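You operate a simulated robot arm through the tools that you are given. There is no shell and no other tool.

You run a simulated robot arm. Do the job below in one go: nothing can be reset, and whatever is moved stays where it is left.

## Task
Put things in order on the bench top. At the end: the white bulb from the bench top stands where the white tub stood; the yellow cloth from the bench top stands where the purple pad stood; the purple pad is on the brown box (marked "BULBS"); the white tub from the bench top stands where the yellow cloth stood; whatever was shut is shut again. Leave all else as you found it, and nothing knocked over.

It is judged by the outcome, as a careful person would: the job done as asked, and still so three seconds after it is handed in. It fails if anything else is knocked over, pushed out of place, dropped, spilled or broken. Flat cloth is picked up by pressing the open fingertips on it (5 to 10 N) and closing them slowly along it; thin cloth reads only 2 to 8 mm in the jaws.

## Robot
A 6-joint arm with a two-finger parallel gripper, fixed in place. Base frame: the origin is at the foot of the arm, x ahead of it, y to its left, z up; the work surface is at about z = 0. Lengths are in mm, angles in rad, forces in N, time in s.
With the tool pointing down near the work surface it reaches from about 140 to 580 mm from the base axis. Its first joint turns from -1.152 to 1.152 rad. Payload 2.1 kg.
The TCP is the grasp point between the finger pads, 30 mm short of the fingertips. In the tool frame z runs along the fingers and y along their closing line. Largest opening 94 mm; finger width 28, thickness 10; the body of the gripper, 50 by 96 mm, starts 55 mm behind the TCP.
Orientation is that of the tool frame in the base frame, as a unit quaternion [w, x, y, z]. With the fingers straight down and closing along the base's y, the tool's x points along the base's -x, its y along +y and its z along -z.

## Interface
- The arm moves only by the tool jog_arm. Its argument "steps" is a list that holds one entry, the list of rows, each a list of 6 numbers: the shift along the tool's x, y, z in units of 50 mm (1.0 is 50 mm), then the turn, a rotation vector about the tool's x, y, z in units of 8 degrees (1.0 is 8 degrees). In form: [[[dx, dy, dz, rx, ry, rz], ...]]. A call has 1 to 20 rows; each row shifts and turns the commanded pose from where the row before left it, along the tool's axes as they then stand. "claw" is the closure in counts, from 0 (fully open) to 255 (shut), set as the call begins (left out, the last holds). A call with a number of a shift or a turn outside -1 to 1 is refused whole. Each row takes 0.2 s and may step no farther than 50 mm and 0.15 rad from the row before; otherwise, or with a gripper value out of range, the whole call is refused. A pose out of reach is approached as far as the arm can. The call stops where the force on the tool passes 40 N (or 10 N more than at its start, if that is more) or the arm is blocked; 0.2 s more then pass. The fingers move at their own pace (about 72 mm/s each) and stop on an object; they squeeze with about 24 N. The grip force told is the motor's: it shows also when the fingers shut on nothing. Time passes only in rows, and 0.2 s behind the last, so rows that do not move let the fingers close. The reply holds the time, the measured pose of the TCP, the force on the tool along the base axes, the opening and the grip force, in the units named above and with some noise, with the torque about the TCP (base axes, N m) and any sound that the robot's microphone picked up.
- Cameras (640 x 400 px; columns grow to the right, rows downward): "scene" is fixed at [42.2, -367.3, 477.3]; the picture's right is [0.87, -0.49, 0.00], its down [-0.31, -0.55, -0.78] and it looks along [0.38, 0.68, -0.63] (base axes); focal length 226 px, centre (320, 200). "wrist" rides on the gripper at [76, 14, -103] in the tool frame; the picture's right is [-0.18, 0.98, 0.00], its down [-0.75, -0.14, -0.64] and it looks along [-0.63, -0.12, 0.77] (tool axes); focal length 243 px, centre (320, 200). There is no depth. A picture from a camera that has moved, and an enlarged one, comes with that camera's place and axes in the base frame and with its lens.
- grab_frame(camera): a new picture of that camera. No time passes.
- zoom(camera, box): a new picture of the part [left, top, right, bottom] of that camera's present view, enlarged. No time passes.
- job_done(): hands the job in; it is judged then, once.

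Places have to be worked out from the pictures, the camera data and where the tool is seen. Open the gripper and draw the arm clear of the work before you hand the job in, unless the task says otherwise.

The tools are called after "Request:" as a command line: name --argument value ..., lists and objects as JSON in quotes. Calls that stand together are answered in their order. jog_arm: Moves the arm, as the interface text tells. Its arguments: {"type":"object","properties":{"steps":{"type":"array","items":{"type":"array","items":{"type":"array","items":{"type":"number"}}}},"claw":{"type":"number"}},"required":["steps"]} The other tools are called the same way: grab_frame (camera) takes a picture; zoom (camera, box) takes an enlarged picture of a part of a camera's view; job_done () hands the job in.

At the start:

```text
clock: 0.0
tool_pos: [340.0, 44.7, 303.7]
orientation: [0.001, -0.001, 1.0, 0.001]
ft_force: [0.7, -0.6, -0.2]
torque: [0.02, 0.0, -0.01]
gripper_width: 94.1
finger_force: 0.1
```

scene: 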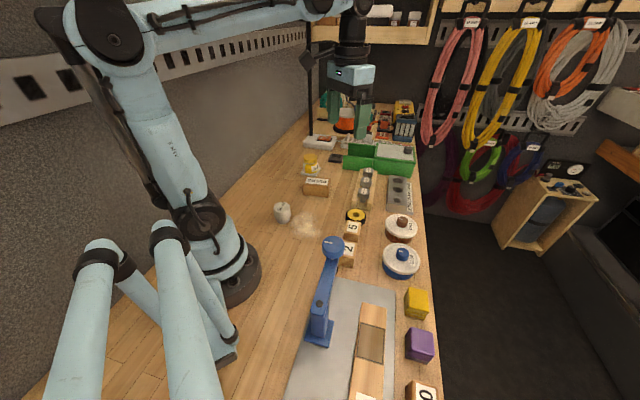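
wrist: 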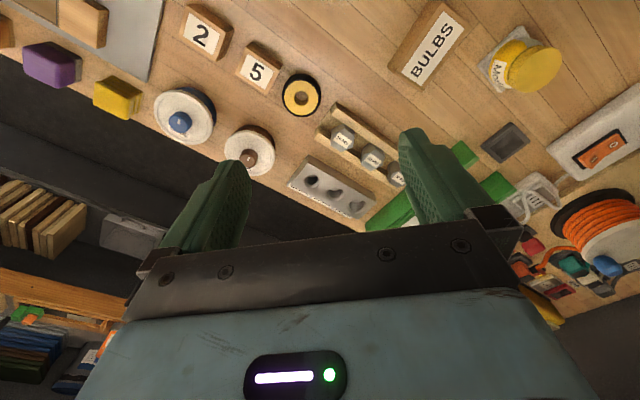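

I'll start by looking closely at both views to identify the bulb, tub, cloth, pad and box.

Request:
zoom --camera "scene" --box '[260, 80, 440, 200]'

Request:
zoom --camera "scene" --box '[240, 170, 440, 295]'

Request:
zoom --camera "scene" --box '[260, 270, 460, 400]'

Request:
zoom --camera "wrist" --box '[380, 0, 640, 163]'

Request:
zoom --camera "wrist" --box '[0, 0, 320, 200]'

```text
3.33 times, centred on (350, 140) of scene
camera zoom: at [42.2, -367.3, 477.3], right [0.87, -0.49, 0.0], down [-0.31, -0.55, -0.78], along [0.38, 0.68, -0.63], focal length 754 px, centre (220, 400)
```

zoom: 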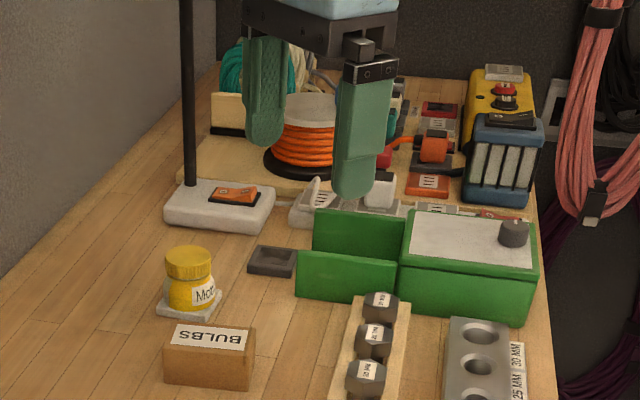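

```text
3.20 times, centred on (340, 232) of scene
camera zoom: at [42.2, -367.3, 477.3], right [0.87, -0.49, 0.0], down [-0.31, -0.55, -0.78], along [0.38, 0.68, -0.63], focal length 724 px, centre (256, 96)
```

zoom: 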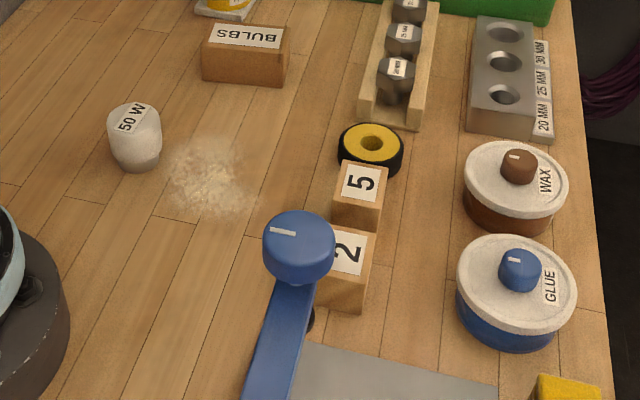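

```text
3.08 times, centred on (360, 335) of scene
camera zoom: at [42.2, -367.3, 477.3], right [0.87, -0.49, 0.0], down [-0.31, -0.55, -0.78], along [0.38, 0.68, -0.63], focal length 696 px, centre (197, -215)
```

zoom: 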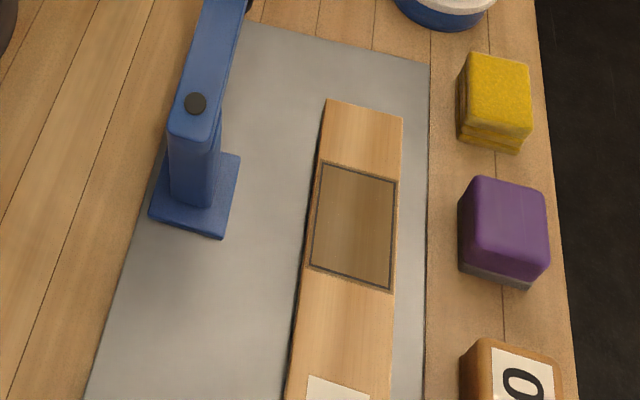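

```text
2.45 times, centred on (510, 82) of wrist
camera zoom: at [264.0, 57.7, 405.6], right [0.18, 0.98, 0.0], down [0.75, -0.14, 0.64], along [0.63, -0.12, -0.77], focal length 595 px, centre (-146, 491)
```

zoom: 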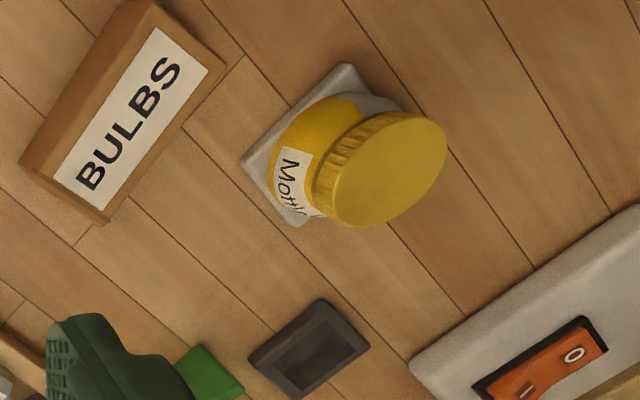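

```text
2.00 times, centred on (160, 100) of wrist
camera zoom: at [264.0, 57.7, 405.6], right [0.18, 0.98, 0.0], down [0.75, -0.14, 0.64], along [0.63, -0.12, -0.77], focal length 485 px, centre (640, 400)
```

zoom: 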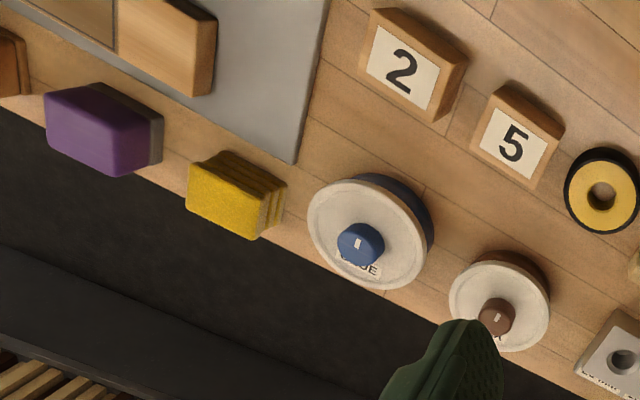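

I see the "50 W" bulb, the yellow folded cloth, the purple pad and the BULBS box, but no obvious white tub yet. I'll zoom on the far part of the bench and on the shelf.

Request:
zoom --camera "scene" --box '[300, 80, 380, 130]'

Request:
zoom --camera "scene" --box '[340, 90, 430, 146]'

Request:
zoom --camera "scene" --box '[290, 120, 430, 208]'

Request:
zoom --camera "scene" --box '[300, 0, 440, 60]'

Request:
zoom --camera "wrist" --box '[440, 120, 640, 320]'

Request:
zoom --camera "scene" --box '[480, 80, 640, 260]'

```text
8.00 times, centred on (340, 105) of scene
camera zoom: at [42.2, -367.3, 477.3], right [0.87, -0.49, 0.0], down [-0.31, -0.55, -0.78], along [0.38, 0.68, -0.63], focal length 1809 px, centre (160, 960)
```

zoom: 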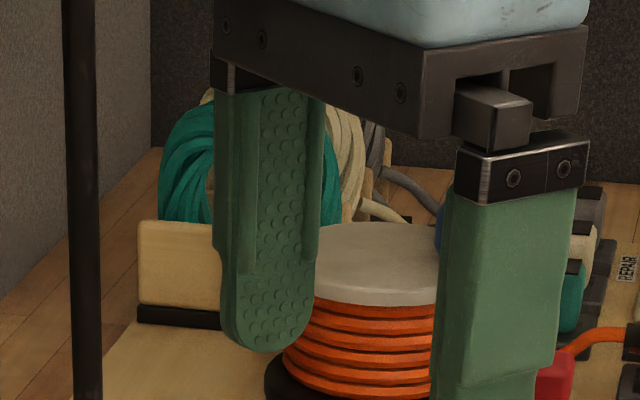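

```text
7.11 times, centred on (385, 118) of scene
camera zoom: at [42.2, -367.3, 477.3], right [0.87, -0.49, 0.0], down [-0.31, -0.55, -0.78], along [0.38, 0.68, -0.63], focal length 1608 px, centre (-142, 783)
```

zoom: 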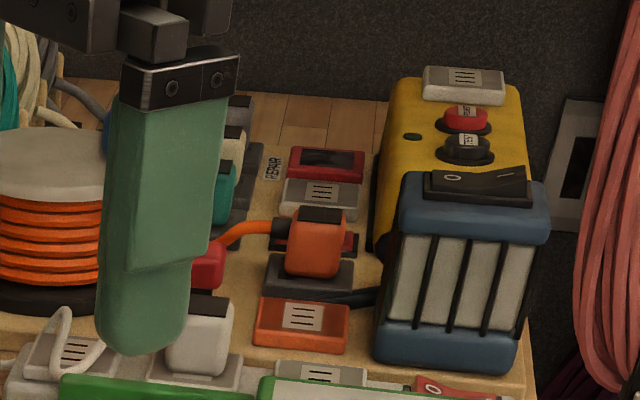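

```text
4.55 times, centred on (360, 164) of scene
camera zoom: at [42.2, -367.3, 477.3], right [0.87, -0.49, 0.0], down [-0.31, -0.55, -0.78], along [0.38, 0.68, -0.63], focal length 1028 px, centre (138, 364)
```

zoom: 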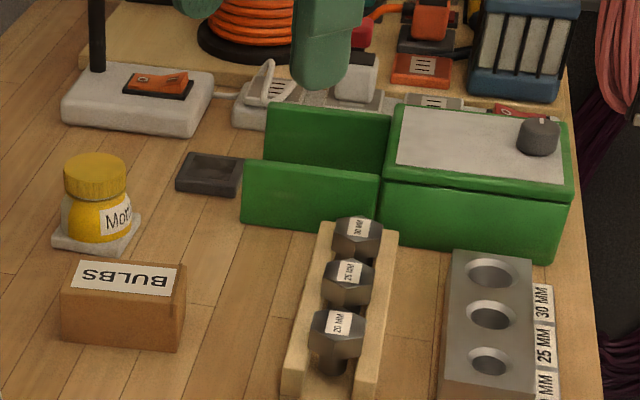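

```text
4.57 times, centred on (370, 30) of scene
camera zoom: at [42.2, -367.3, 477.3], right [0.87, -0.49, 0.0], down [-0.31, -0.55, -0.78], along [0.38, 0.68, -0.63], focal length 1034 px, centre (91, 977)
```

zoom: 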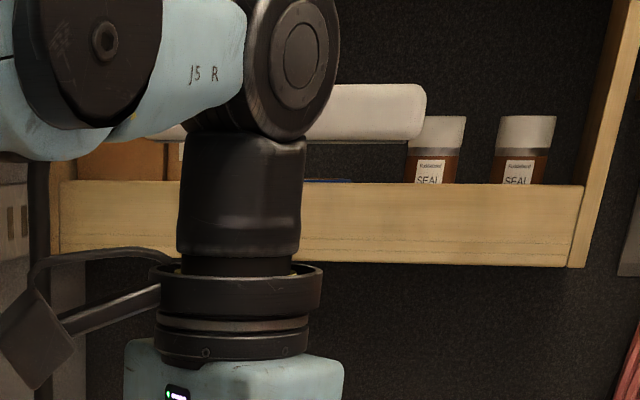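

```text
2.00 times, centred on (540, 220) of wrist
camera zoom: at [264.0, 57.7, 405.6], right [0.18, 0.98, 0.0], down [0.75, -0.14, 0.64], along [0.63, -0.12, -0.77], focal length 485 px, centre (-120, 160)
```

zoom: 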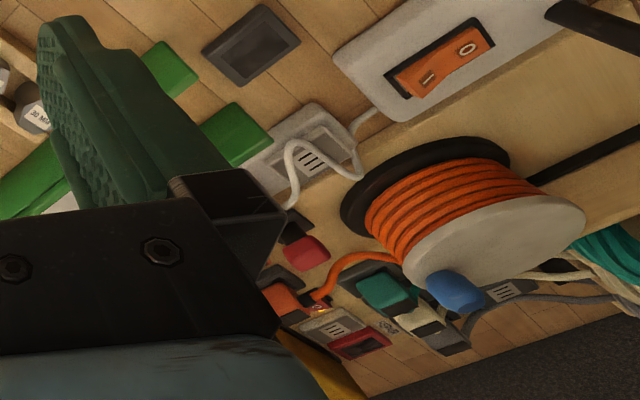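

```text
2.22 times, centred on (560, 170) of scene
camera zoom: at [42.2, -367.3, 477.3], right [0.87, -0.49, 0.0], down [-0.31, -0.55, -0.78], along [0.38, 0.68, -0.63], focal length 502 px, centre (-213, 267)
```

zoom: 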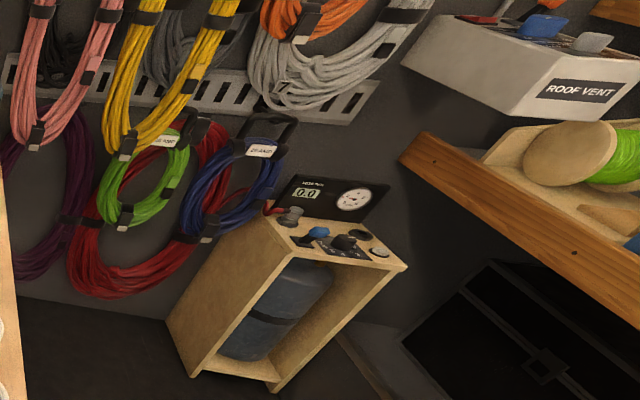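

The green box is out of vertical reach and no plain white tub stands out yet. I'll zoom on the jar, the lidded pots and the "50 W" item before moving the arm to look around.

Request:
zoom --camera "scene" --box '[295, 145, 335, 170]'

Request:
zoom --camera "scene" --box '[262, 190, 310, 230]'

Request:
zoom --camera "scene" --box '[370, 205, 434, 290]'

Request:
zoom --camera "wrist" --box '[470, 10, 570, 110]'

Request:
zoom --camera "scene" --box '[0, 200, 300, 400]'

```text
16.00 times, centred on (315, 158) of scene
camera zoom: at [42.2, -367.3, 477.3], right [0.87, -0.49, 0.0], down [-0.31, -0.55, -0.78], along [0.38, 0.68, -0.63], focal length 3618 px, centre (400, 880)
```

zoom: 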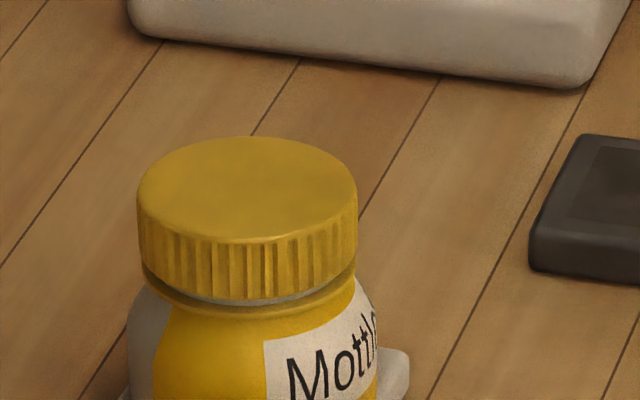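

```text
10.00 times, centred on (286, 210) of scene
camera zoom: at [42.2, -367.3, 477.3], right [0.87, -0.49, 0.0], down [-0.31, -0.55, -0.78], along [0.38, 0.68, -0.63], focal length 2261 px, centre (660, 100)
```

zoom: 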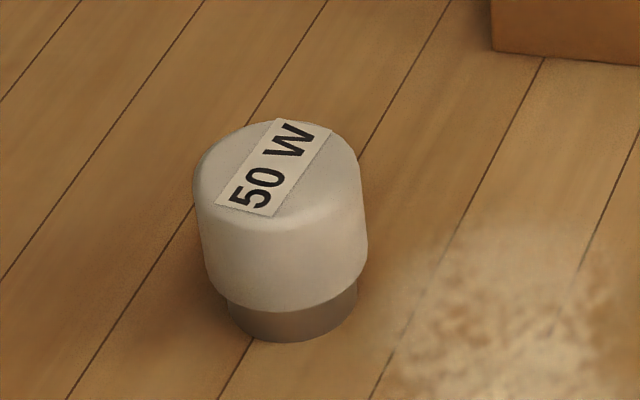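

```text
4.71 times, centred on (402, 248) of scene
camera zoom: at [42.2, -367.3, 477.3], right [0.87, -0.49, 0.0], down [-0.31, -0.55, -0.78], along [0.38, 0.68, -0.63], focal length 1064 px, centre (-66, -24)
```

zoom: 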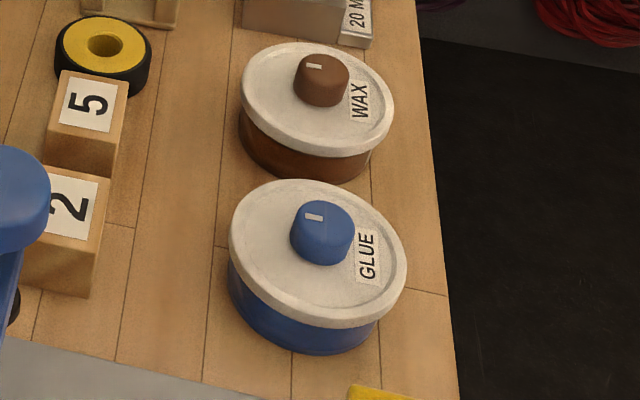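

```text
4.00 times, centred on (520, 60) of wrist
camera zoom: at [264.0, 57.7, 405.6], right [0.18, 0.98, 0.0], down [0.75, -0.14, 0.64], along [0.63, -0.12, -0.77], focal length 970 px, centre (-480, 760)
```

zoom: 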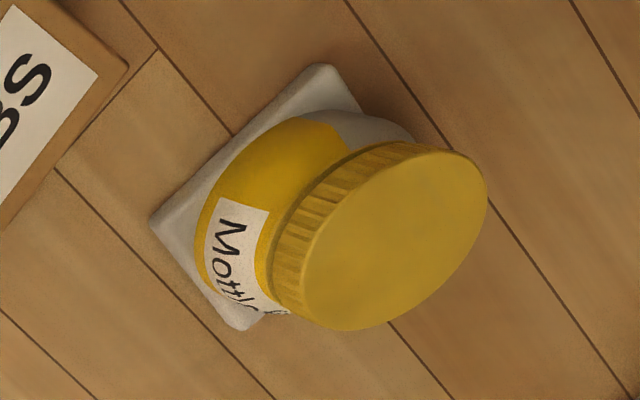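

```text
2.00 times, centred on (150, 300) of scene
camera zoom: at [42.2, -367.3, 477.3], right [0.87, -0.49, 0.0], down [-0.31, -0.55, -0.78], along [0.38, 0.68, -0.63], focal length 452 px, centre (660, 0)
```

zoom: 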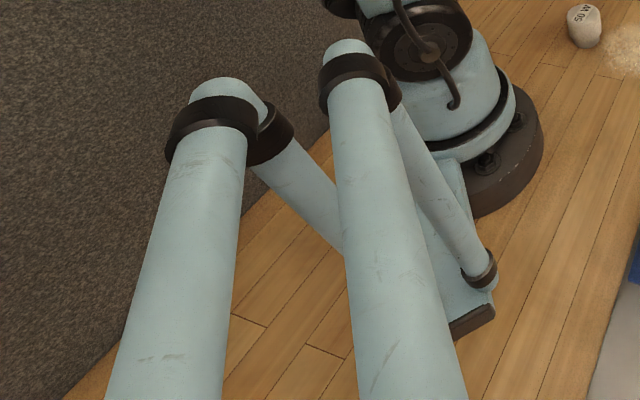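

No separate white tub is visible yet, so I'll turn the wrist in place to look toward +y and survey that side of the bench.

Request:
jog_arm --steps '[[[0, 0, 0, 0, 0, -1], [0, 0, 0, 0, 0, -1], [0, 0, 0, 0, 0, -1], [0, 0, 0, 0, 0, -1], [0, 0, 0, 0, 0, -1], [0, 0, 0, 0, 0, -1], [0, 0, 0, 0, 0, -1], [0, 0, 0, 0, 0, -1], [0, 0, 0, 0, 0, -1], [0, 0, 0, 0, 0, -1], [0, 0, 0, 0, 0, -1], [0, 0, 0, 0, 0, 0]]]' --claw 0

Request:
grab_frame --camera "wrist"

Request:
grab_frame --camera "scene"

```text
clock: 2.6
tool_pos: [340.8, 43.4, 302.8]
orientation: [0.0, -0.695, 0.719, -0.001]
ft_force: [0.6, 0.3, 0.8]
torque: [0.05, 0.01, 0.0]
gripper_width: 93.9
finger_force: 0.2
```

```text
taken
camera wrist: at [323.6, -32.3, 405.6], right [-0.98, 0.22, 0.0], down [0.16, 0.75, 0.64], along [0.14, 0.63, -0.77], focal length 243 px, centre (320, 200)
```

wrist: 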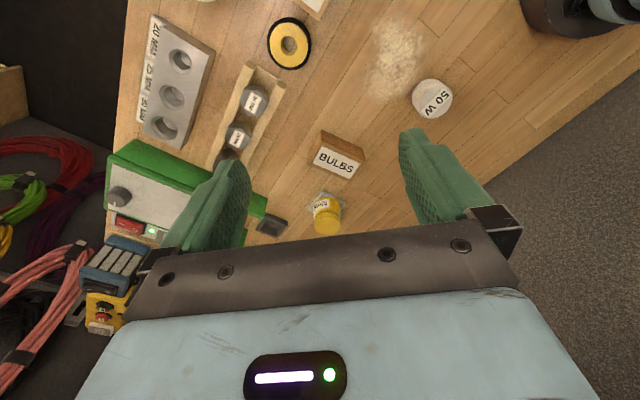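

```text
taken
```

scene: 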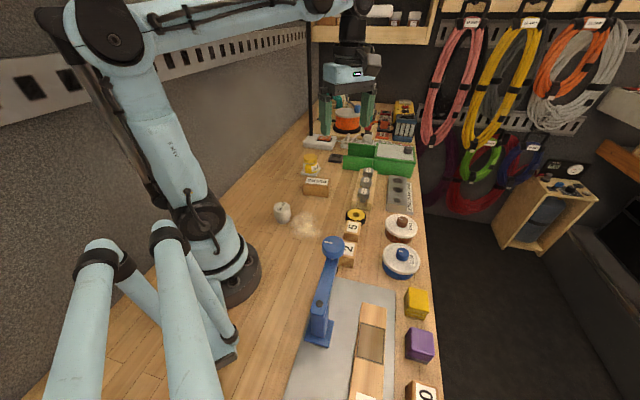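

No tub on the left side. I'll swing back, shift toward the right part of the bench, and turn the other way to look toward −y.

Request:
jog_arm --steps '[[[0, 0, 0, 0, 0, 1], [0, 0, 0, 0, 0, 1], [0, 0, 0, 0, 0, 1], [0, 0, 0, 0, 0, 1], [0, 0, 0, 0, 0, 1], [0, 0, 0, 0, 0, 1], [0, 0, 0, 0, 0, 1], [0, 0, 0, 0, 0, 1], [0, 0, 0, 0, 0, 1], [0, 0, 0, 0, 0, 1], [0, 0, 0, 0, 0, 1], [0.3, -0.9, 0, 0, 0, 0], [0.3, -0.9, 0, 0, 0, 0], [0.3, -0.9, 0, 0, 0, 0], [0, 0, 0, 0, 0, 0]]]'

Request:
jog_arm --steps '[[[0, 0, 0, 0, 0, 1], [0, 0, 0, 0, 0, 1], [0, 0, 0, 0, 0, 1], [0, 0, 0, 0, 0, 1], [0, 0, 0, 0, 0, 1], [0, 0, 0, 0, 0, 1], [0, 0, 0, 0, 0, 1], [0, 0, 0, 0, 0, 1], [0, 0, 0, 0, 0, 1], [0, 0, 0, 0, 0, 1], [0, 0, 0, 0, 0, 1], [0, 0, 0, 0, 0, 0]]]'

Request:
grab_frame --camera "wrist"

Request:
grab_frame --camera "scene"

```text
clock: 5.8
tool_pos: [295.6, -91.6, 300.5]
orientation: [0.0, 0.0, 1.0, -0.001]
ft_force: [0.4, 0.7, 0.3]
torque: [0.0, 0.04, -0.02]
gripper_width: 94.1
finger_force: 0.0
```

```text
clock: 8.4
tool_pos: [295.6, -90.9, 303.2]
orientation: [0.001, 0.695, 0.719, 0.0]
ft_force: [0.0, -0.8, -0.5]
torque: [-0.01, -0.02, 0.0]
gripper_width: 93.9
finger_force: 0.0
```

```text
taken
camera wrist: at [307.0, -15.2, 405.6], right [0.99, -0.15, 0.0], down [-0.12, -0.76, 0.64], along [-0.1, -0.63, -0.77], focal length 243 px, centre (320, 200)
```

wrist: 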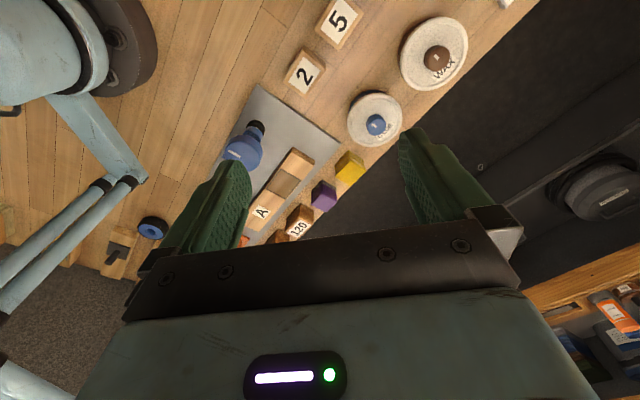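

```text
taken
```

scene: 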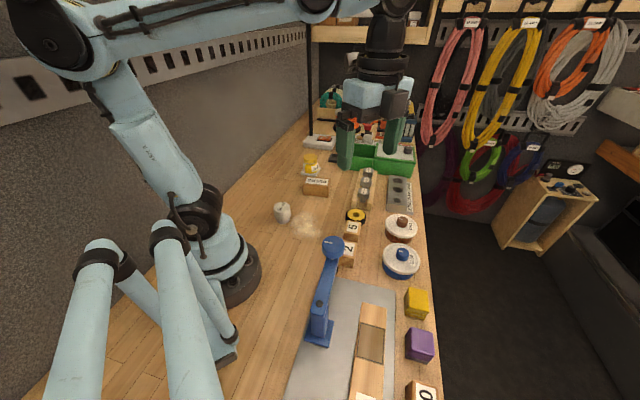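

A "120" block and an "A" block lie beyond the purple pad, and there's still no white tub. I'll zoom in and then move further to see the rest of the −y end.

Request:
zoom --camera "wrist" --box '[220, 80, 420, 250]'

Request:
zoom --camera "wrist" --box '[0, 170, 200, 300]'

Request:
zoom --camera "wrist" --box '[320, 0, 520, 160]'

```text
2.35 times, centred on (320, 165) of wrist
camera zoom: at [307.0, -15.2, 405.6], right [0.99, -0.15, 0.0], down [-0.12, -0.76, 0.64], along [-0.1, -0.63, -0.77], focal length 571 px, centre (320, 282)
```

zoom: 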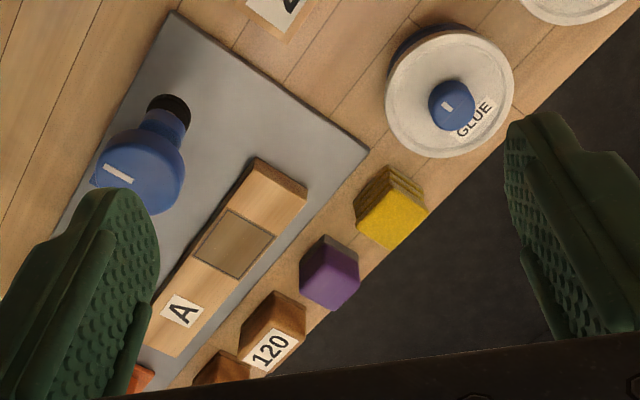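

```text
3.08 times, centred on (100, 235) of wrist
camera zoom: at [307.0, -15.2, 405.6], right [0.99, -0.15, 0.0], down [-0.12, -0.76, 0.64], along [-0.1, -0.63, -0.77], focal length 746 px, centre (997, 92)
```

zoom: 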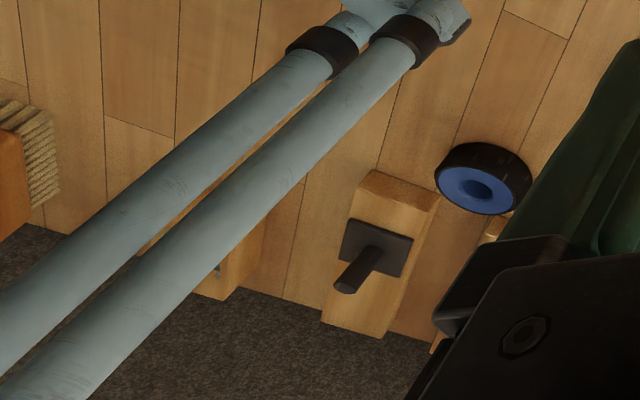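

```text
2.50 times, centred on (420, 80) of wrist
camera zoom: at [307.0, -15.2, 405.6], right [0.99, -0.15, 0.0], down [-0.12, -0.76, 0.64], along [-0.1, -0.63, -0.77], focal length 606 px, centre (70, 500)
```

zoom: 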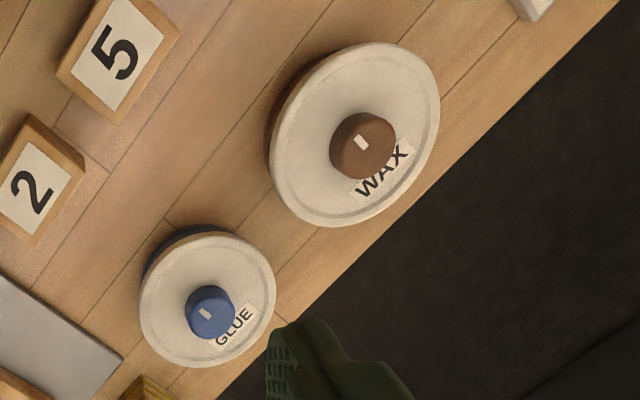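

I'll move further toward the −y end and slightly up to see what lies beyond the "120" block.

Request:
jog_arm --steps '[[[-0.65, -0.4, -0.25, 0, 0, 0], [-0.65, -0.4, -0.25, 0, 0, 0], [-0.65, -0.4, -0.25, 0, 0, 0], [-0.65, -0.4, -0.25, 0, 0, 0], [0, 0, 0, 0, 0, 0]]]'

Request:
grab_frame --camera "wrist"

Request:
grab_frame --camera "scene"

```text
clock: 9.6
tool_pos: [220.6, -223.7, 352.0]
orientation: [0.0, 0.694, 0.72, 0.001]
ft_force: [0.6, 0.3, -0.1]
torque: [-0.01, 0.03, -0.01]
gripper_width: 94.1
finger_force: 0.1
```

```text
taken
camera wrist: at [231.4, -147.7, 454.8], right [0.99, -0.15, 0.0], down [-0.11, -0.76, 0.64], along [-0.09, -0.63, -0.77], focal length 243 px, centre (320, 200)
```

wrist: 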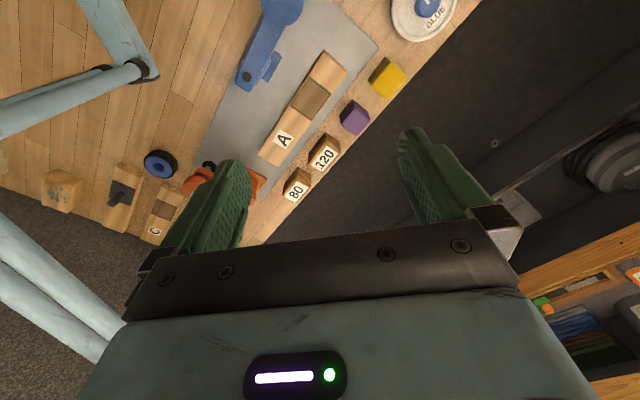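

```text
taken
```

scene: 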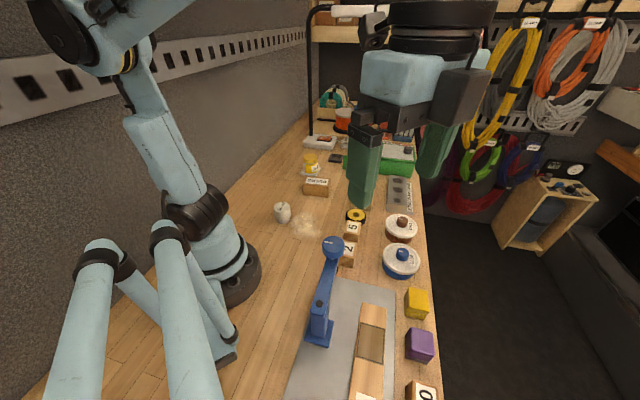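

No tub at this end either. The jar marked "Mottl…" appears to have a white body with a yellow wrap label, so I'll go over there for a close look at it and at the green box.

Request:
jog_arm --steps '[[[0, 0, 0, 0, 0, -1], [0, 0, 0, 0, 0, -1], [0, 0, 0, 0, 0, -1], [0, 0, 0, 0, 0, -1], [0, 0, 0, 0, 0, -1], [0, 0, 0, 0, 0, -1], [0, 0, 0, 0, 0, -1], [0, 0, 0, 0, 0, -1], [0, 0, 0, 0, 0, -1], [0, 0, 0, 0, 0, -1], [0, 0, 0, 0, 0, -1], [-0.4, 0.83, 0.05, 0, 0, 0], [-0.4, 0.83, 0.05, 0, 0, 0], [-0.4, 0.83, 0.05, 0, 0, 0], [-0.4, 0.83, 0.05, 0, 0, 0], [-0.4, 0.83, 0.05, 0, 0, 0], [-0.4, 0.83, 0.05, 0, 0, 0], [-0.4, 0.83, 0.05, 0, 0, 0], [-0.4, 0.83, 0.05, 0, 0, 0], [0, 0, 0, 0, 0, 0]]]'

Request:
grab_frame --camera "wrist"

Request:
grab_frame --camera "scene"

```text
clock: 13.8
tool_pos: [378.9, 108.2, 331.9]
orientation: [0.001, 0.001, 1.0, 0.0]
ft_force: [-0.1, -0.2, 0.1]
torque: [0.03, 0.01, 0.03]
gripper_width: 94.3
finger_force: 0.0
```

```text
taken
camera wrist: at [302.5, 122.2, 434.4], right [0.18, 0.98, 0.0], down [0.75, -0.14, 0.64], along [0.63, -0.12, -0.77], focal length 243 px, centre (320, 200)
```

wrist: 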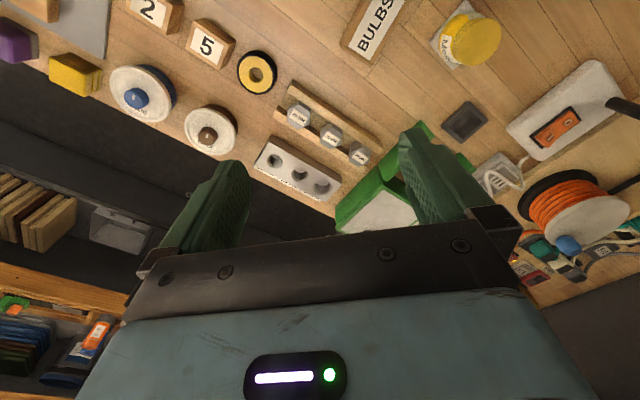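

```text
taken
```

scene: 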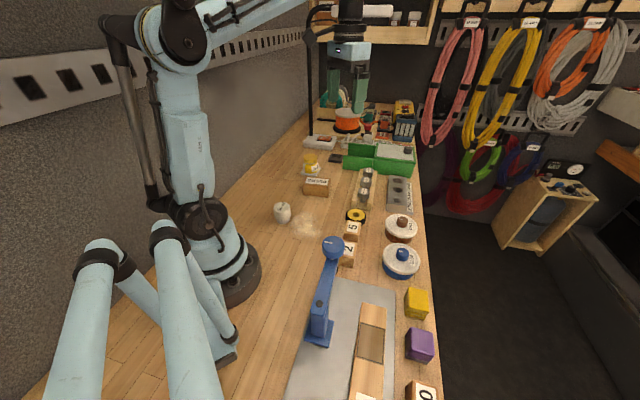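

I'll drop closer to the jar (about (384, 325)) and turn the wrist to look straight at it.

Request:
jog_arm --steps '[[[0.244, 0.568, 0.728, 0, 0, 0], [0.244, 0.568, 0.728, 0, 0, 0], [0.244, 0.568, 0.728, 0, 0, 0], [0.244, 0.568, 0.728, 0, 0, 0], [0.244, 0.568, 0.728, 0, 0, 0], [0, 0, 0, 0, 0, -1], [0, 0, 0, 0, 0, -1], [0, 0, 0, 0, 0, -1], [0, 0, 0, 0, 0, -1], [0, 0, 0, 0, 0, -1], [0, 0, 0, 0, 0, -1], [0, 0, 0, 0, 0, -1], [0, 0, 0, 0, 0, 0]]]'

Request:
grab_frame --camera "wrist"

Request:
grab_frame --camera "scene"

```text
clock: 16.6
tool_pos: [318.9, 250.8, 150.9]
orientation: [0.0, -0.471, 0.882, 0.002]
ft_force: [0.8, 0.2, 0.3]
torque: [0.02, -0.02, -0.01]
gripper_width: 93.9
finger_force: 0.2
```

```text
taken
camera wrist: at [264.5, 194.5, 253.5], right [-0.71, 0.7, 0.0], down [0.54, 0.55, 0.64], along [0.45, 0.46, -0.77], focal length 243 px, centre (320, 200)
```

wrist: 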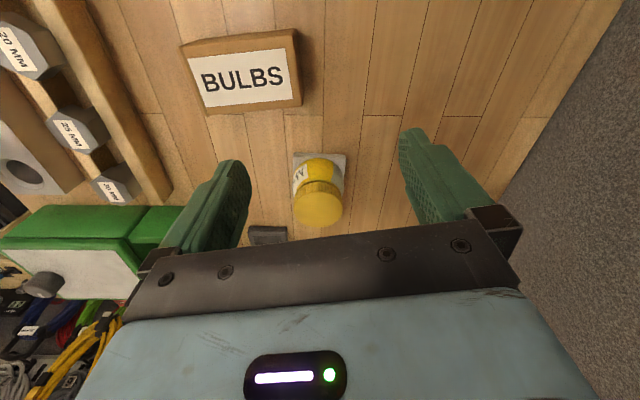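

```text
taken
```

scene: 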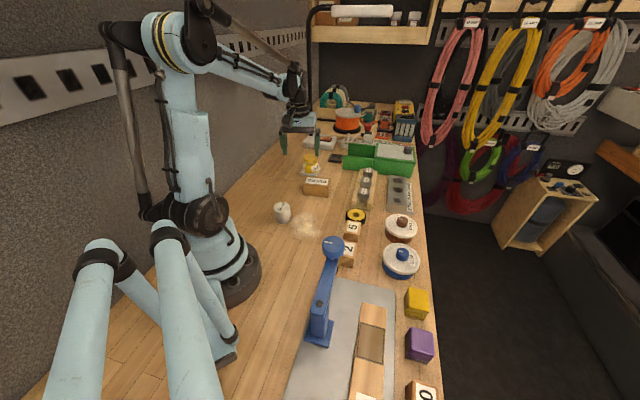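

Request:
zoom --camera "wrist" --box '[250, 130, 390, 240]'

Request:
zoom --camera "wrist" --box '[0, 180, 200, 350]'

Request:
zoom --camera "scene" --box '[290, 130, 430, 208]'

Request:
zoom --camera "scene" --box '[300, 80, 430, 150]'

```text
3.64 times, centred on (320, 185) of wrist
camera zoom: at [264.5, 194.5, 253.5], right [-0.71, 0.7, 0.0], down [0.54, 0.55, 0.64], along [0.45, 0.46, -0.77], focal length 882 px, centre (320, 254)
```

zoom: 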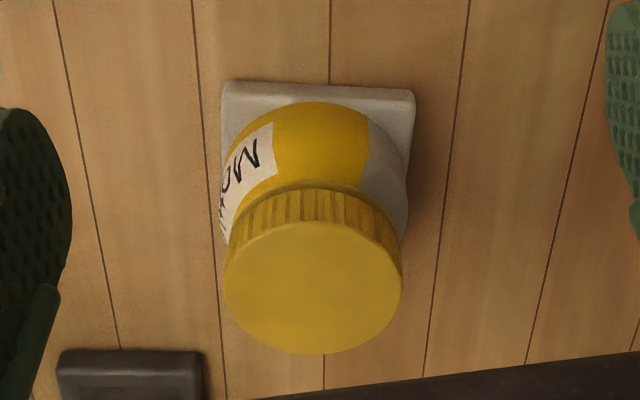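

```text
2.35 times, centred on (100, 265) of wrist
camera zoom: at [264.5, 194.5, 253.5], right [-0.71, 0.7, 0.0], down [0.54, 0.55, 0.64], along [0.45, 0.46, -0.77], focal length 571 px, centre (838, 47)
```

zoom: 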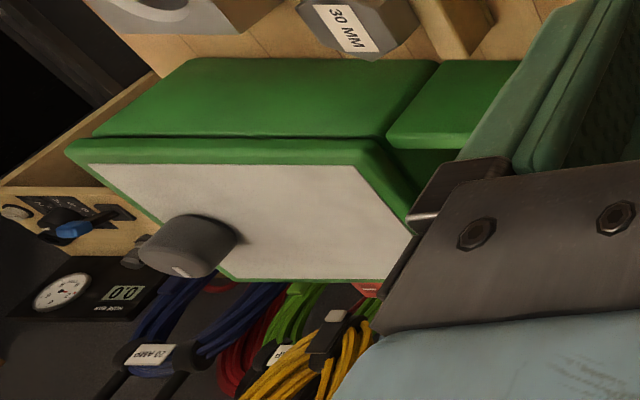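

```text
4.57 times, centred on (360, 169) of scene
camera zoom: at [42.2, -367.3, 477.3], right [0.87, -0.49, 0.0], down [-0.31, -0.55, -0.78], along [0.38, 0.68, -0.63], focal length 1034 px, centre (137, 342)
```

zoom: 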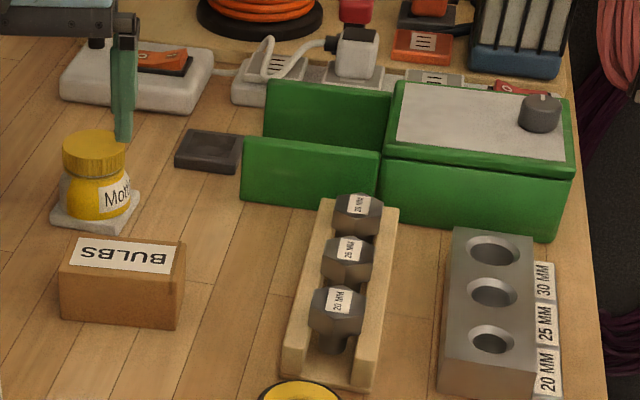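

```text
4.92 times, centred on (365, 115) of scene
camera zoom: at [42.2, -367.3, 477.3], right [0.87, -0.49, 0.0], down [-0.31, -0.55, -0.78], along [0.38, 0.68, -0.63], focal length 1113 px, centre (98, 618)
```

zoom: 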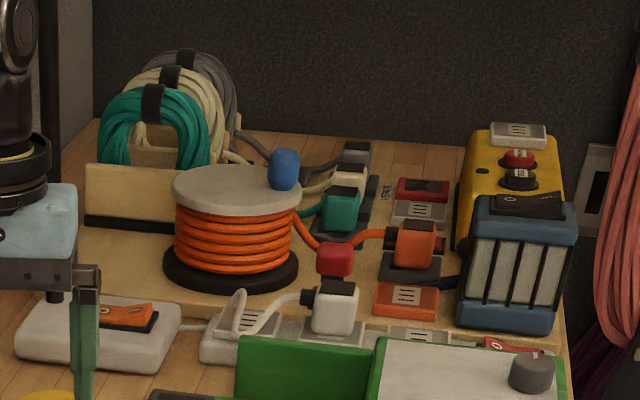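

The jar's body is white on the wall side. I'll swing to view it from that side to confirm it's the white tub.

Request:
jog_arm --steps '[[[-0.71, 0.2, -0.2, 0, 0, 0], [-0.71, 0.2, -0.2, 0, 0, 0], [-0.71, 0.2, -0.2, 0, 0, 0], [0, 0, 0, 0, 0, 1], [0, 0, 0, 0, 0, 1], [0, 0, 0, 0, 0, 1], [0, 0, 0, 0, 0, 1], [0, 0, 0, 0, 0, 1], [0, 0, 0, 0, 0, 1], [0, 0, 0, 0, 0, 1], [0, 0, 0, 0, 0, 1], [0, 0, 0, 0, 0, 1], [0, 0, 0, 0, 0, 1], [0, 0, 0, 0, 0, 1], [0, 0, 0, 0, 0, 1], [0, 0, 0, 0, 0, 0.6], [0, 0, 0, 0, 0, 0]]]'

Request:
grab_frame --camera "wrist"

Request:
grab_frame --camera "scene"

```text
clock: 20.2
tool_pos: [353.5, 356.0, 180.6]
orientation: [0.001, 0.381, 0.924, 0.0]
ft_force: [0.0, 0.3, -0.3]
torque: [0.01, 0.01, 0.02]
gripper_width: 94.1
finger_force: 0.1
```

```text
taken
camera wrist: at [309.5, 418.7, 283.8], right [0.82, 0.57, 0.0], down [0.43, -0.63, 0.64], along [0.37, -0.53, -0.77], focal length 243 px, centre (320, 200)
```

wrist: 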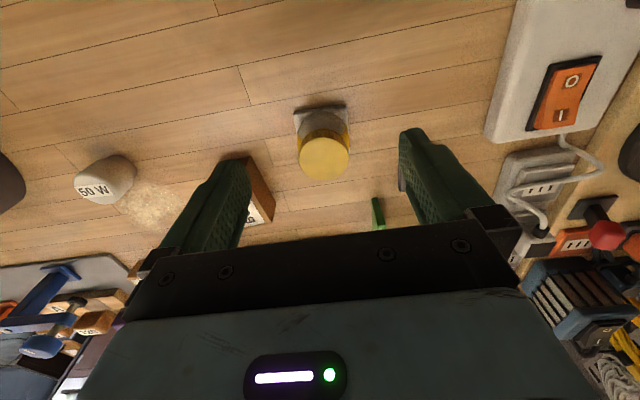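

```text
taken
```

scene: 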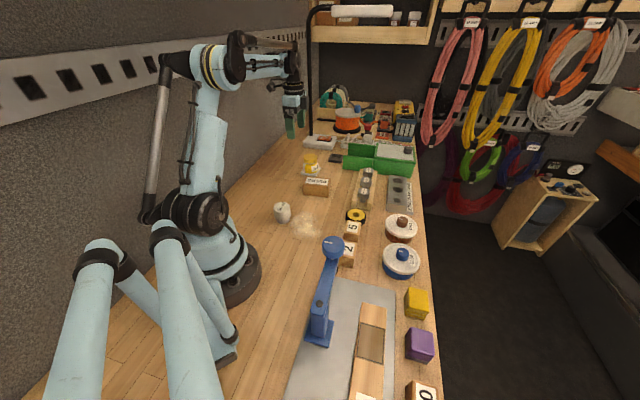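

Request:
zoom --camera "wrist" --box '[270, 80, 390, 190]'

Request:
zoom --camera "wrist" --box '[0, 110, 240, 260]'

Request:
zoom --camera "wrist" --box '[380, 0, 640, 300]'

```text
3.64 times, centred on (330, 135) of wrist
camera zoom: at [309.5, 418.7, 283.8], right [0.82, 0.57, 0.0], down [0.43, -0.63, 0.64], along [0.37, -0.53, -0.77], focal length 882 px, centre (284, 436)
```

zoom: 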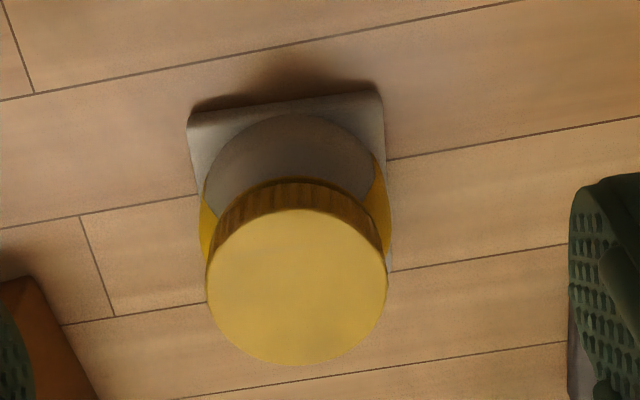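

```text
2.67 times, centred on (120, 185) of wrist
camera zoom: at [309.5, 418.7, 283.8], right [0.82, 0.57, 0.0], down [0.43, -0.63, 0.64], along [0.37, -0.53, -0.77], focal length 647 px, centre (853, 240)
```

zoom: 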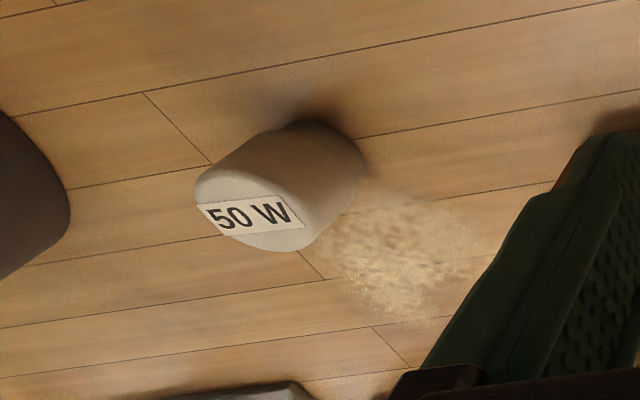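

```text
1.33 times, centred on (510, 150) of wrist
camera zoom: at [309.5, 418.7, 283.8], right [0.82, 0.57, 0.0], down [0.43, -0.63, 0.64], along [0.37, -0.53, -0.77], focal length 324 px, centre (67, 267)
```

zoom: 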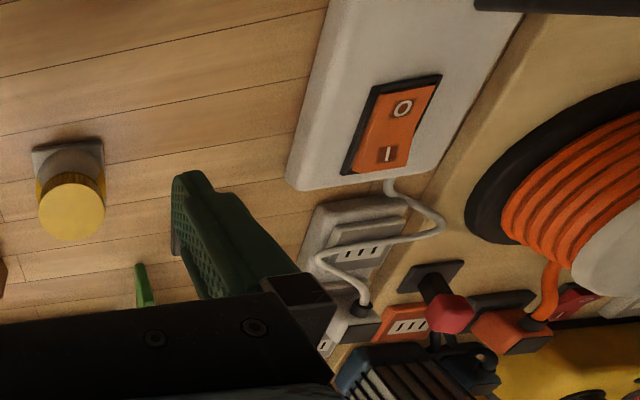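

The jar's body is indeed white (yellow label wrap and lid), so it's the only white tub on the bench. I'll zoom in on its label and base from the scene camera.

Request:
zoom --camera "scene" --box '[296, 150, 328, 180]'

Request:
zoom --camera "scene" --box '[396, 280, 444, 400]'

Request:
zoom --camera "scene" --box '[292, 165, 342, 205]'

```text
13.33 times, centred on (312, 165) of scene
camera zoom: at [42.2, -367.3, 477.3], right [0.87, -0.49, 0.0], down [-0.31, -0.55, -0.78], along [0.38, 0.68, -0.63], focal length 3015 px, centre (427, 667)
```

zoom: 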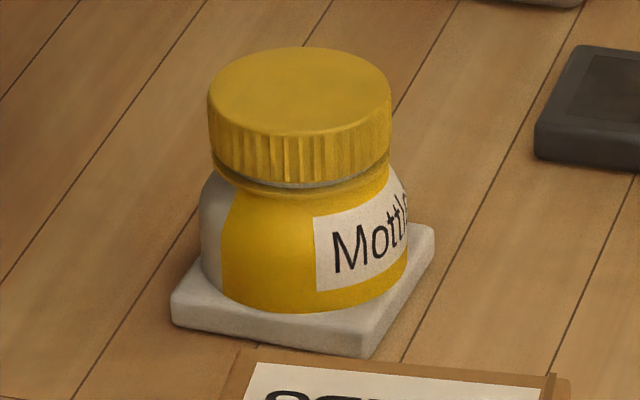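

```text
3.33 times, centred on (420, 340) of scene
camera zoom: at [42.2, -367.3, 477.3], right [0.87, -0.49, 0.0], down [-0.31, -0.55, -0.78], along [0.38, 0.68, -0.63], focal length 754 px, centre (-13, -267)
```

zoom: 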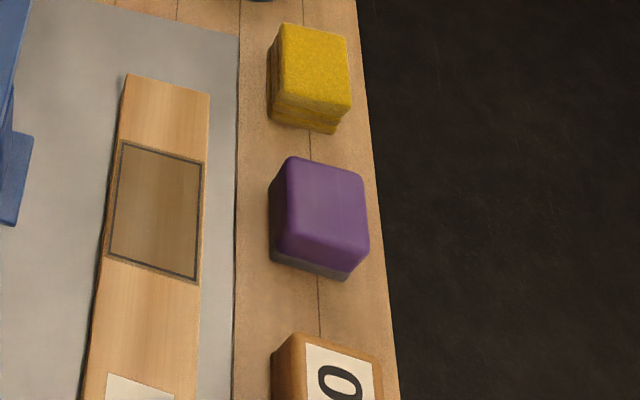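

```text
10.00 times, centred on (317, 185) of scene
camera zoom: at [42.2, -367.3, 477.3], right [0.87, -0.49, 0.0], down [-0.31, -0.55, -0.78], along [0.38, 0.68, -0.63], focal length 2261 px, centre (350, 350)
```

zoom: 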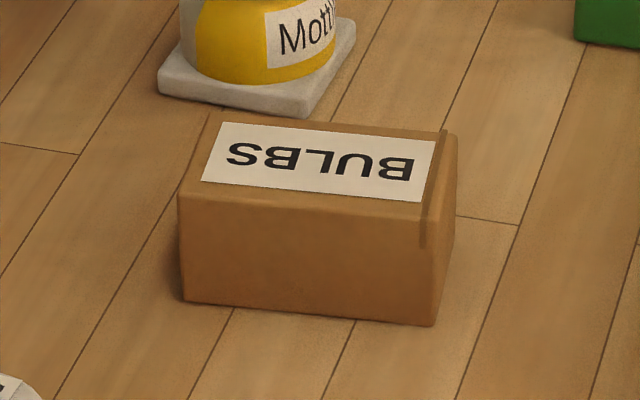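

The white tub (white body, yellow label and lid) stands on a white tile, and the pad, cloth, bulb and box are identified. The order will be pad → box, cloth → pad's place, tub → cloth's place, bulb → tub's place. I'll raise the arm and turn it to align with the bench.

Request:
jog_arm --steps '[[[0, 0, -0.2, 0, 0, -0.935], [0, 0, -0.2, 0, 0, -0.935], [0, 0, -0.2, 0, 0, -0.935], [0, 0, -0.2, 0, 0, -0.935], [0, 0, -0.2, 0, 0, -0.935], [0, 0, -0.2, 0, 0, -0.935], [0, 0, -0.2, 0, 0, -0.935], [0, 0, -0.2, 0, 0, -0.935], [0, 0, -0.2, 0, 0, -0.935], [0, 0, -0.2, 0, 0, -0.935], [0, 0, -0.2, 0, 0, -0.935], [0, 0, -0.2, 0, 0, -0.935], [0, 0, 0, 0, 0, 0]]]'

Request:
jog_arm --steps '[[[0.775, -0.598, 0, 0, 0, 0], [0.775, -0.598, 0, 0, 0, 0], [0.775, -0.598, 0, 0, 0, 0], [0.775, -0.598, 0, 0, 0, 0], [0.775, -0.598, 0, 0, 0, 0], [0.775, -0.598, 0, 0, 0, 0], [0.775, -0.598, 0, 0, 0, 0], [0.775, -0.598, 0, 0, 0, 0], [0.775, -0.598, 0, 0, 0, 0], [0.775, -0.598, 0, 0, 0, 0], [0.775, -0.598, 0, 0, 0, 0], [0.775, -0.598, 0, 0, 0, 0], [0.775, -0.598, 0, 0, 0, 0], [0.775, -0.598, 0, 0, 0, 0], [0, 0, 0.5, 0, 0, 0], [0, 0, 0.5, 0, 0, 0], [0, 0, 0, 0, 0, 0]]]'

Request:
grab_frame --camera "wrist"

Request:
grab_frame --camera "scene"

```text
clock: 23.0
tool_pos: [353.6, 355.3, 301.2]
orientation: [0.001, -0.384, 0.923, 0.0]
ft_force: [0.4, 0.1, 1.1]
torque: [0.0, 0.0, -0.03]
gripper_width: 94.2
finger_force: 0.1
```

```text
clock: 26.6
tool_pos: [266.6, -326.1, 250.9]
orientation: [0.001, -0.382, 0.924, 0.001]
ft_force: [-0.2, 0.3, 0.1]
torque: [-0.01, 0.02, 0.01]
gripper_width: 94.1
finger_force: 0.0
```

```text
taken
camera wrist: at [201.4, -369.5, 353.1], right [-0.57, 0.82, 0.0], down [0.63, 0.43, 0.64], along [0.53, 0.36, -0.77], focal length 243 px, centre (320, 200)
```

wrist: 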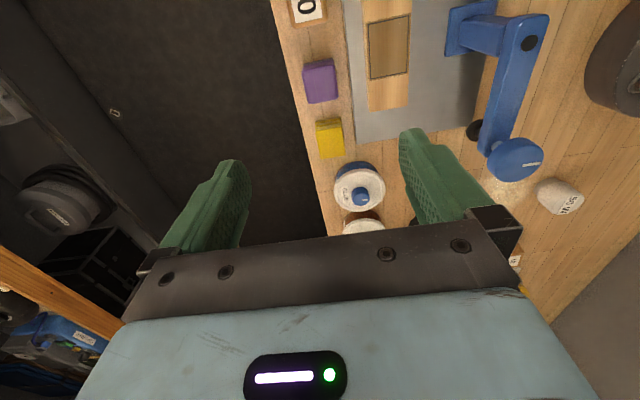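

```text
taken
```

scene: 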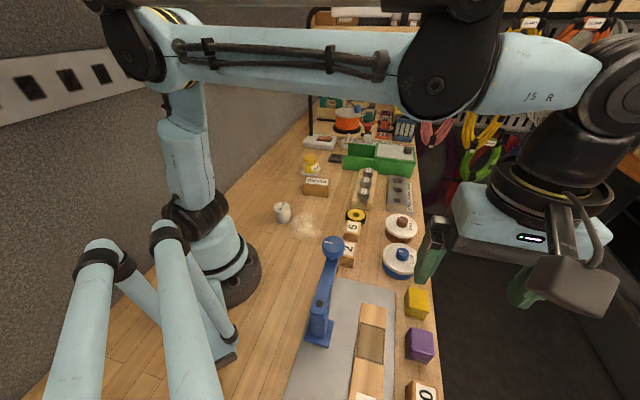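

The pad (purple), cloth (yellow) and "120" block are in a row along the bench edge. I'll zoom for precise positions.

Request:
zoom --camera "wrist" --box '[280, 40, 380, 120]'

Request:
zoom --camera "wrist" --box '[280, 100, 380, 180]'

Request:
zoom --camera "scene" --box '[395, 280, 445, 370]'

```text
5.00 times, centred on (330, 80) of wrist
camera zoom: at [201.4, -369.5, 353.1], right [-0.57, 0.82, 0.0], down [0.63, 0.43, 0.64], along [0.53, 0.36, -0.77], focal length 1213 px, centre (270, 800)
```

zoom: 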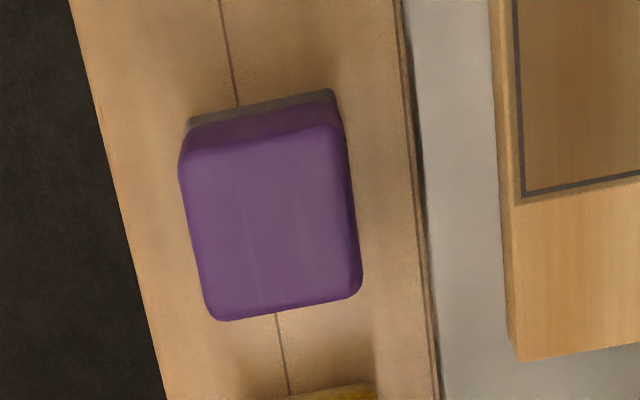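

```text
5.00 times, centred on (330, 140) of wrist
camera zoom: at [201.4, -369.5, 353.1], right [-0.57, 0.82, 0.0], down [0.63, 0.43, 0.64], along [0.53, 0.36, -0.77], focal length 1213 px, centre (270, 500)
```

zoom: 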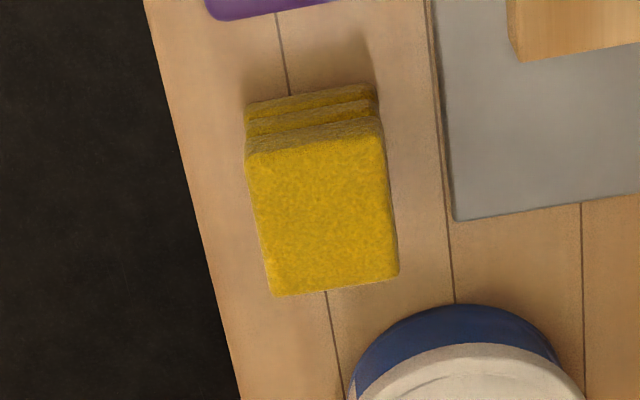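

```text
4.44 times, centred on (420, 325) of scene
camera zoom: at [42.2, -367.3, 477.3], right [0.87, -0.49, 0.0], down [-0.31, -0.55, -0.78], along [0.38, 0.68, -0.63], focal length 1005 px, centre (-124, -356)
```

zoom: 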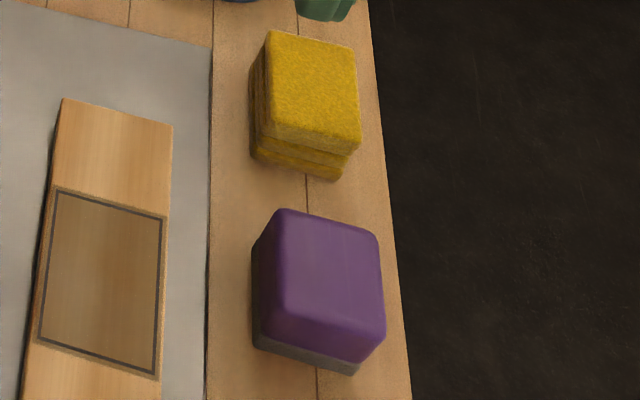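

Pad centre is about (268.5, −322), ~38×38×40 mm with its edges along the bench at 45°; cloth centre about (326.5, −264.5), ~46×38×32 mm. I'll set a partial opening so the fingers clear the board, align over the pad and descend part way.

Request:
jog_arm --steps '[[[-0.085, 0.028, 0.5, 0, 0, 0], [0, 0, 0.8, 0, 0, 0], [0, 0, 0.8, 0, 0, 0], [0, 0, 0.8, 0, 0, 0], [0, 0, 0, 0, 0, 0]]]' --claw 80

Request:
grab_frame --camera "wrist"

Request:
grab_frame --camera "scene"

```text
clock: 27.8
tool_pos: [267.6, -319.5, 104.3]
orientation: [0.001, -0.383, 0.924, 0.001]
ft_force: [-0.2, 0.5, -0.3]
torque: [0.04, -0.01, -0.05]
gripper_width: 64.5
finger_force: 0.0
```

```text
taken
camera wrist: at [203.2, -364.8, 206.8], right [-0.57, 0.82, 0.0], down [0.63, 0.43, 0.64], along [0.53, 0.36, -0.77], focal length 243 px, centre (320, 200)
```

wrist: 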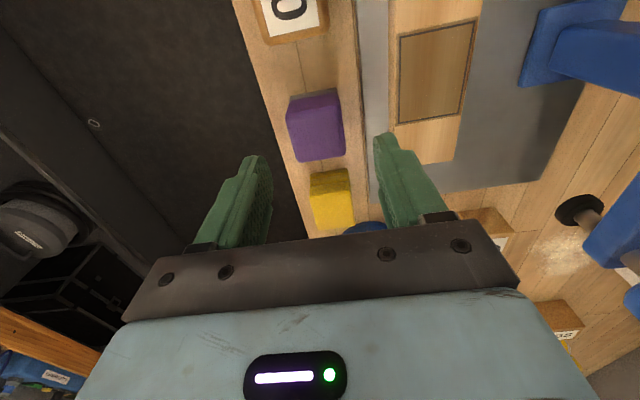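

```text
taken
```

scene: 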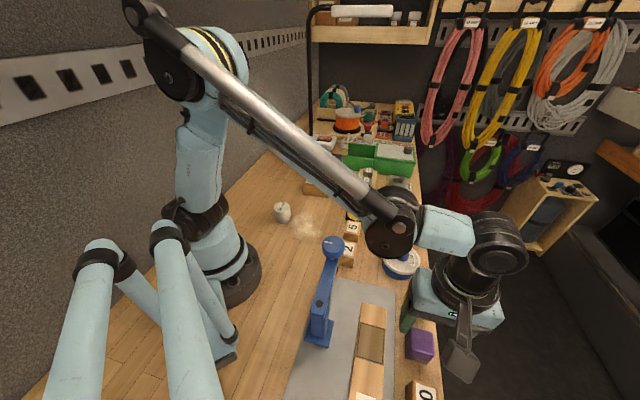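

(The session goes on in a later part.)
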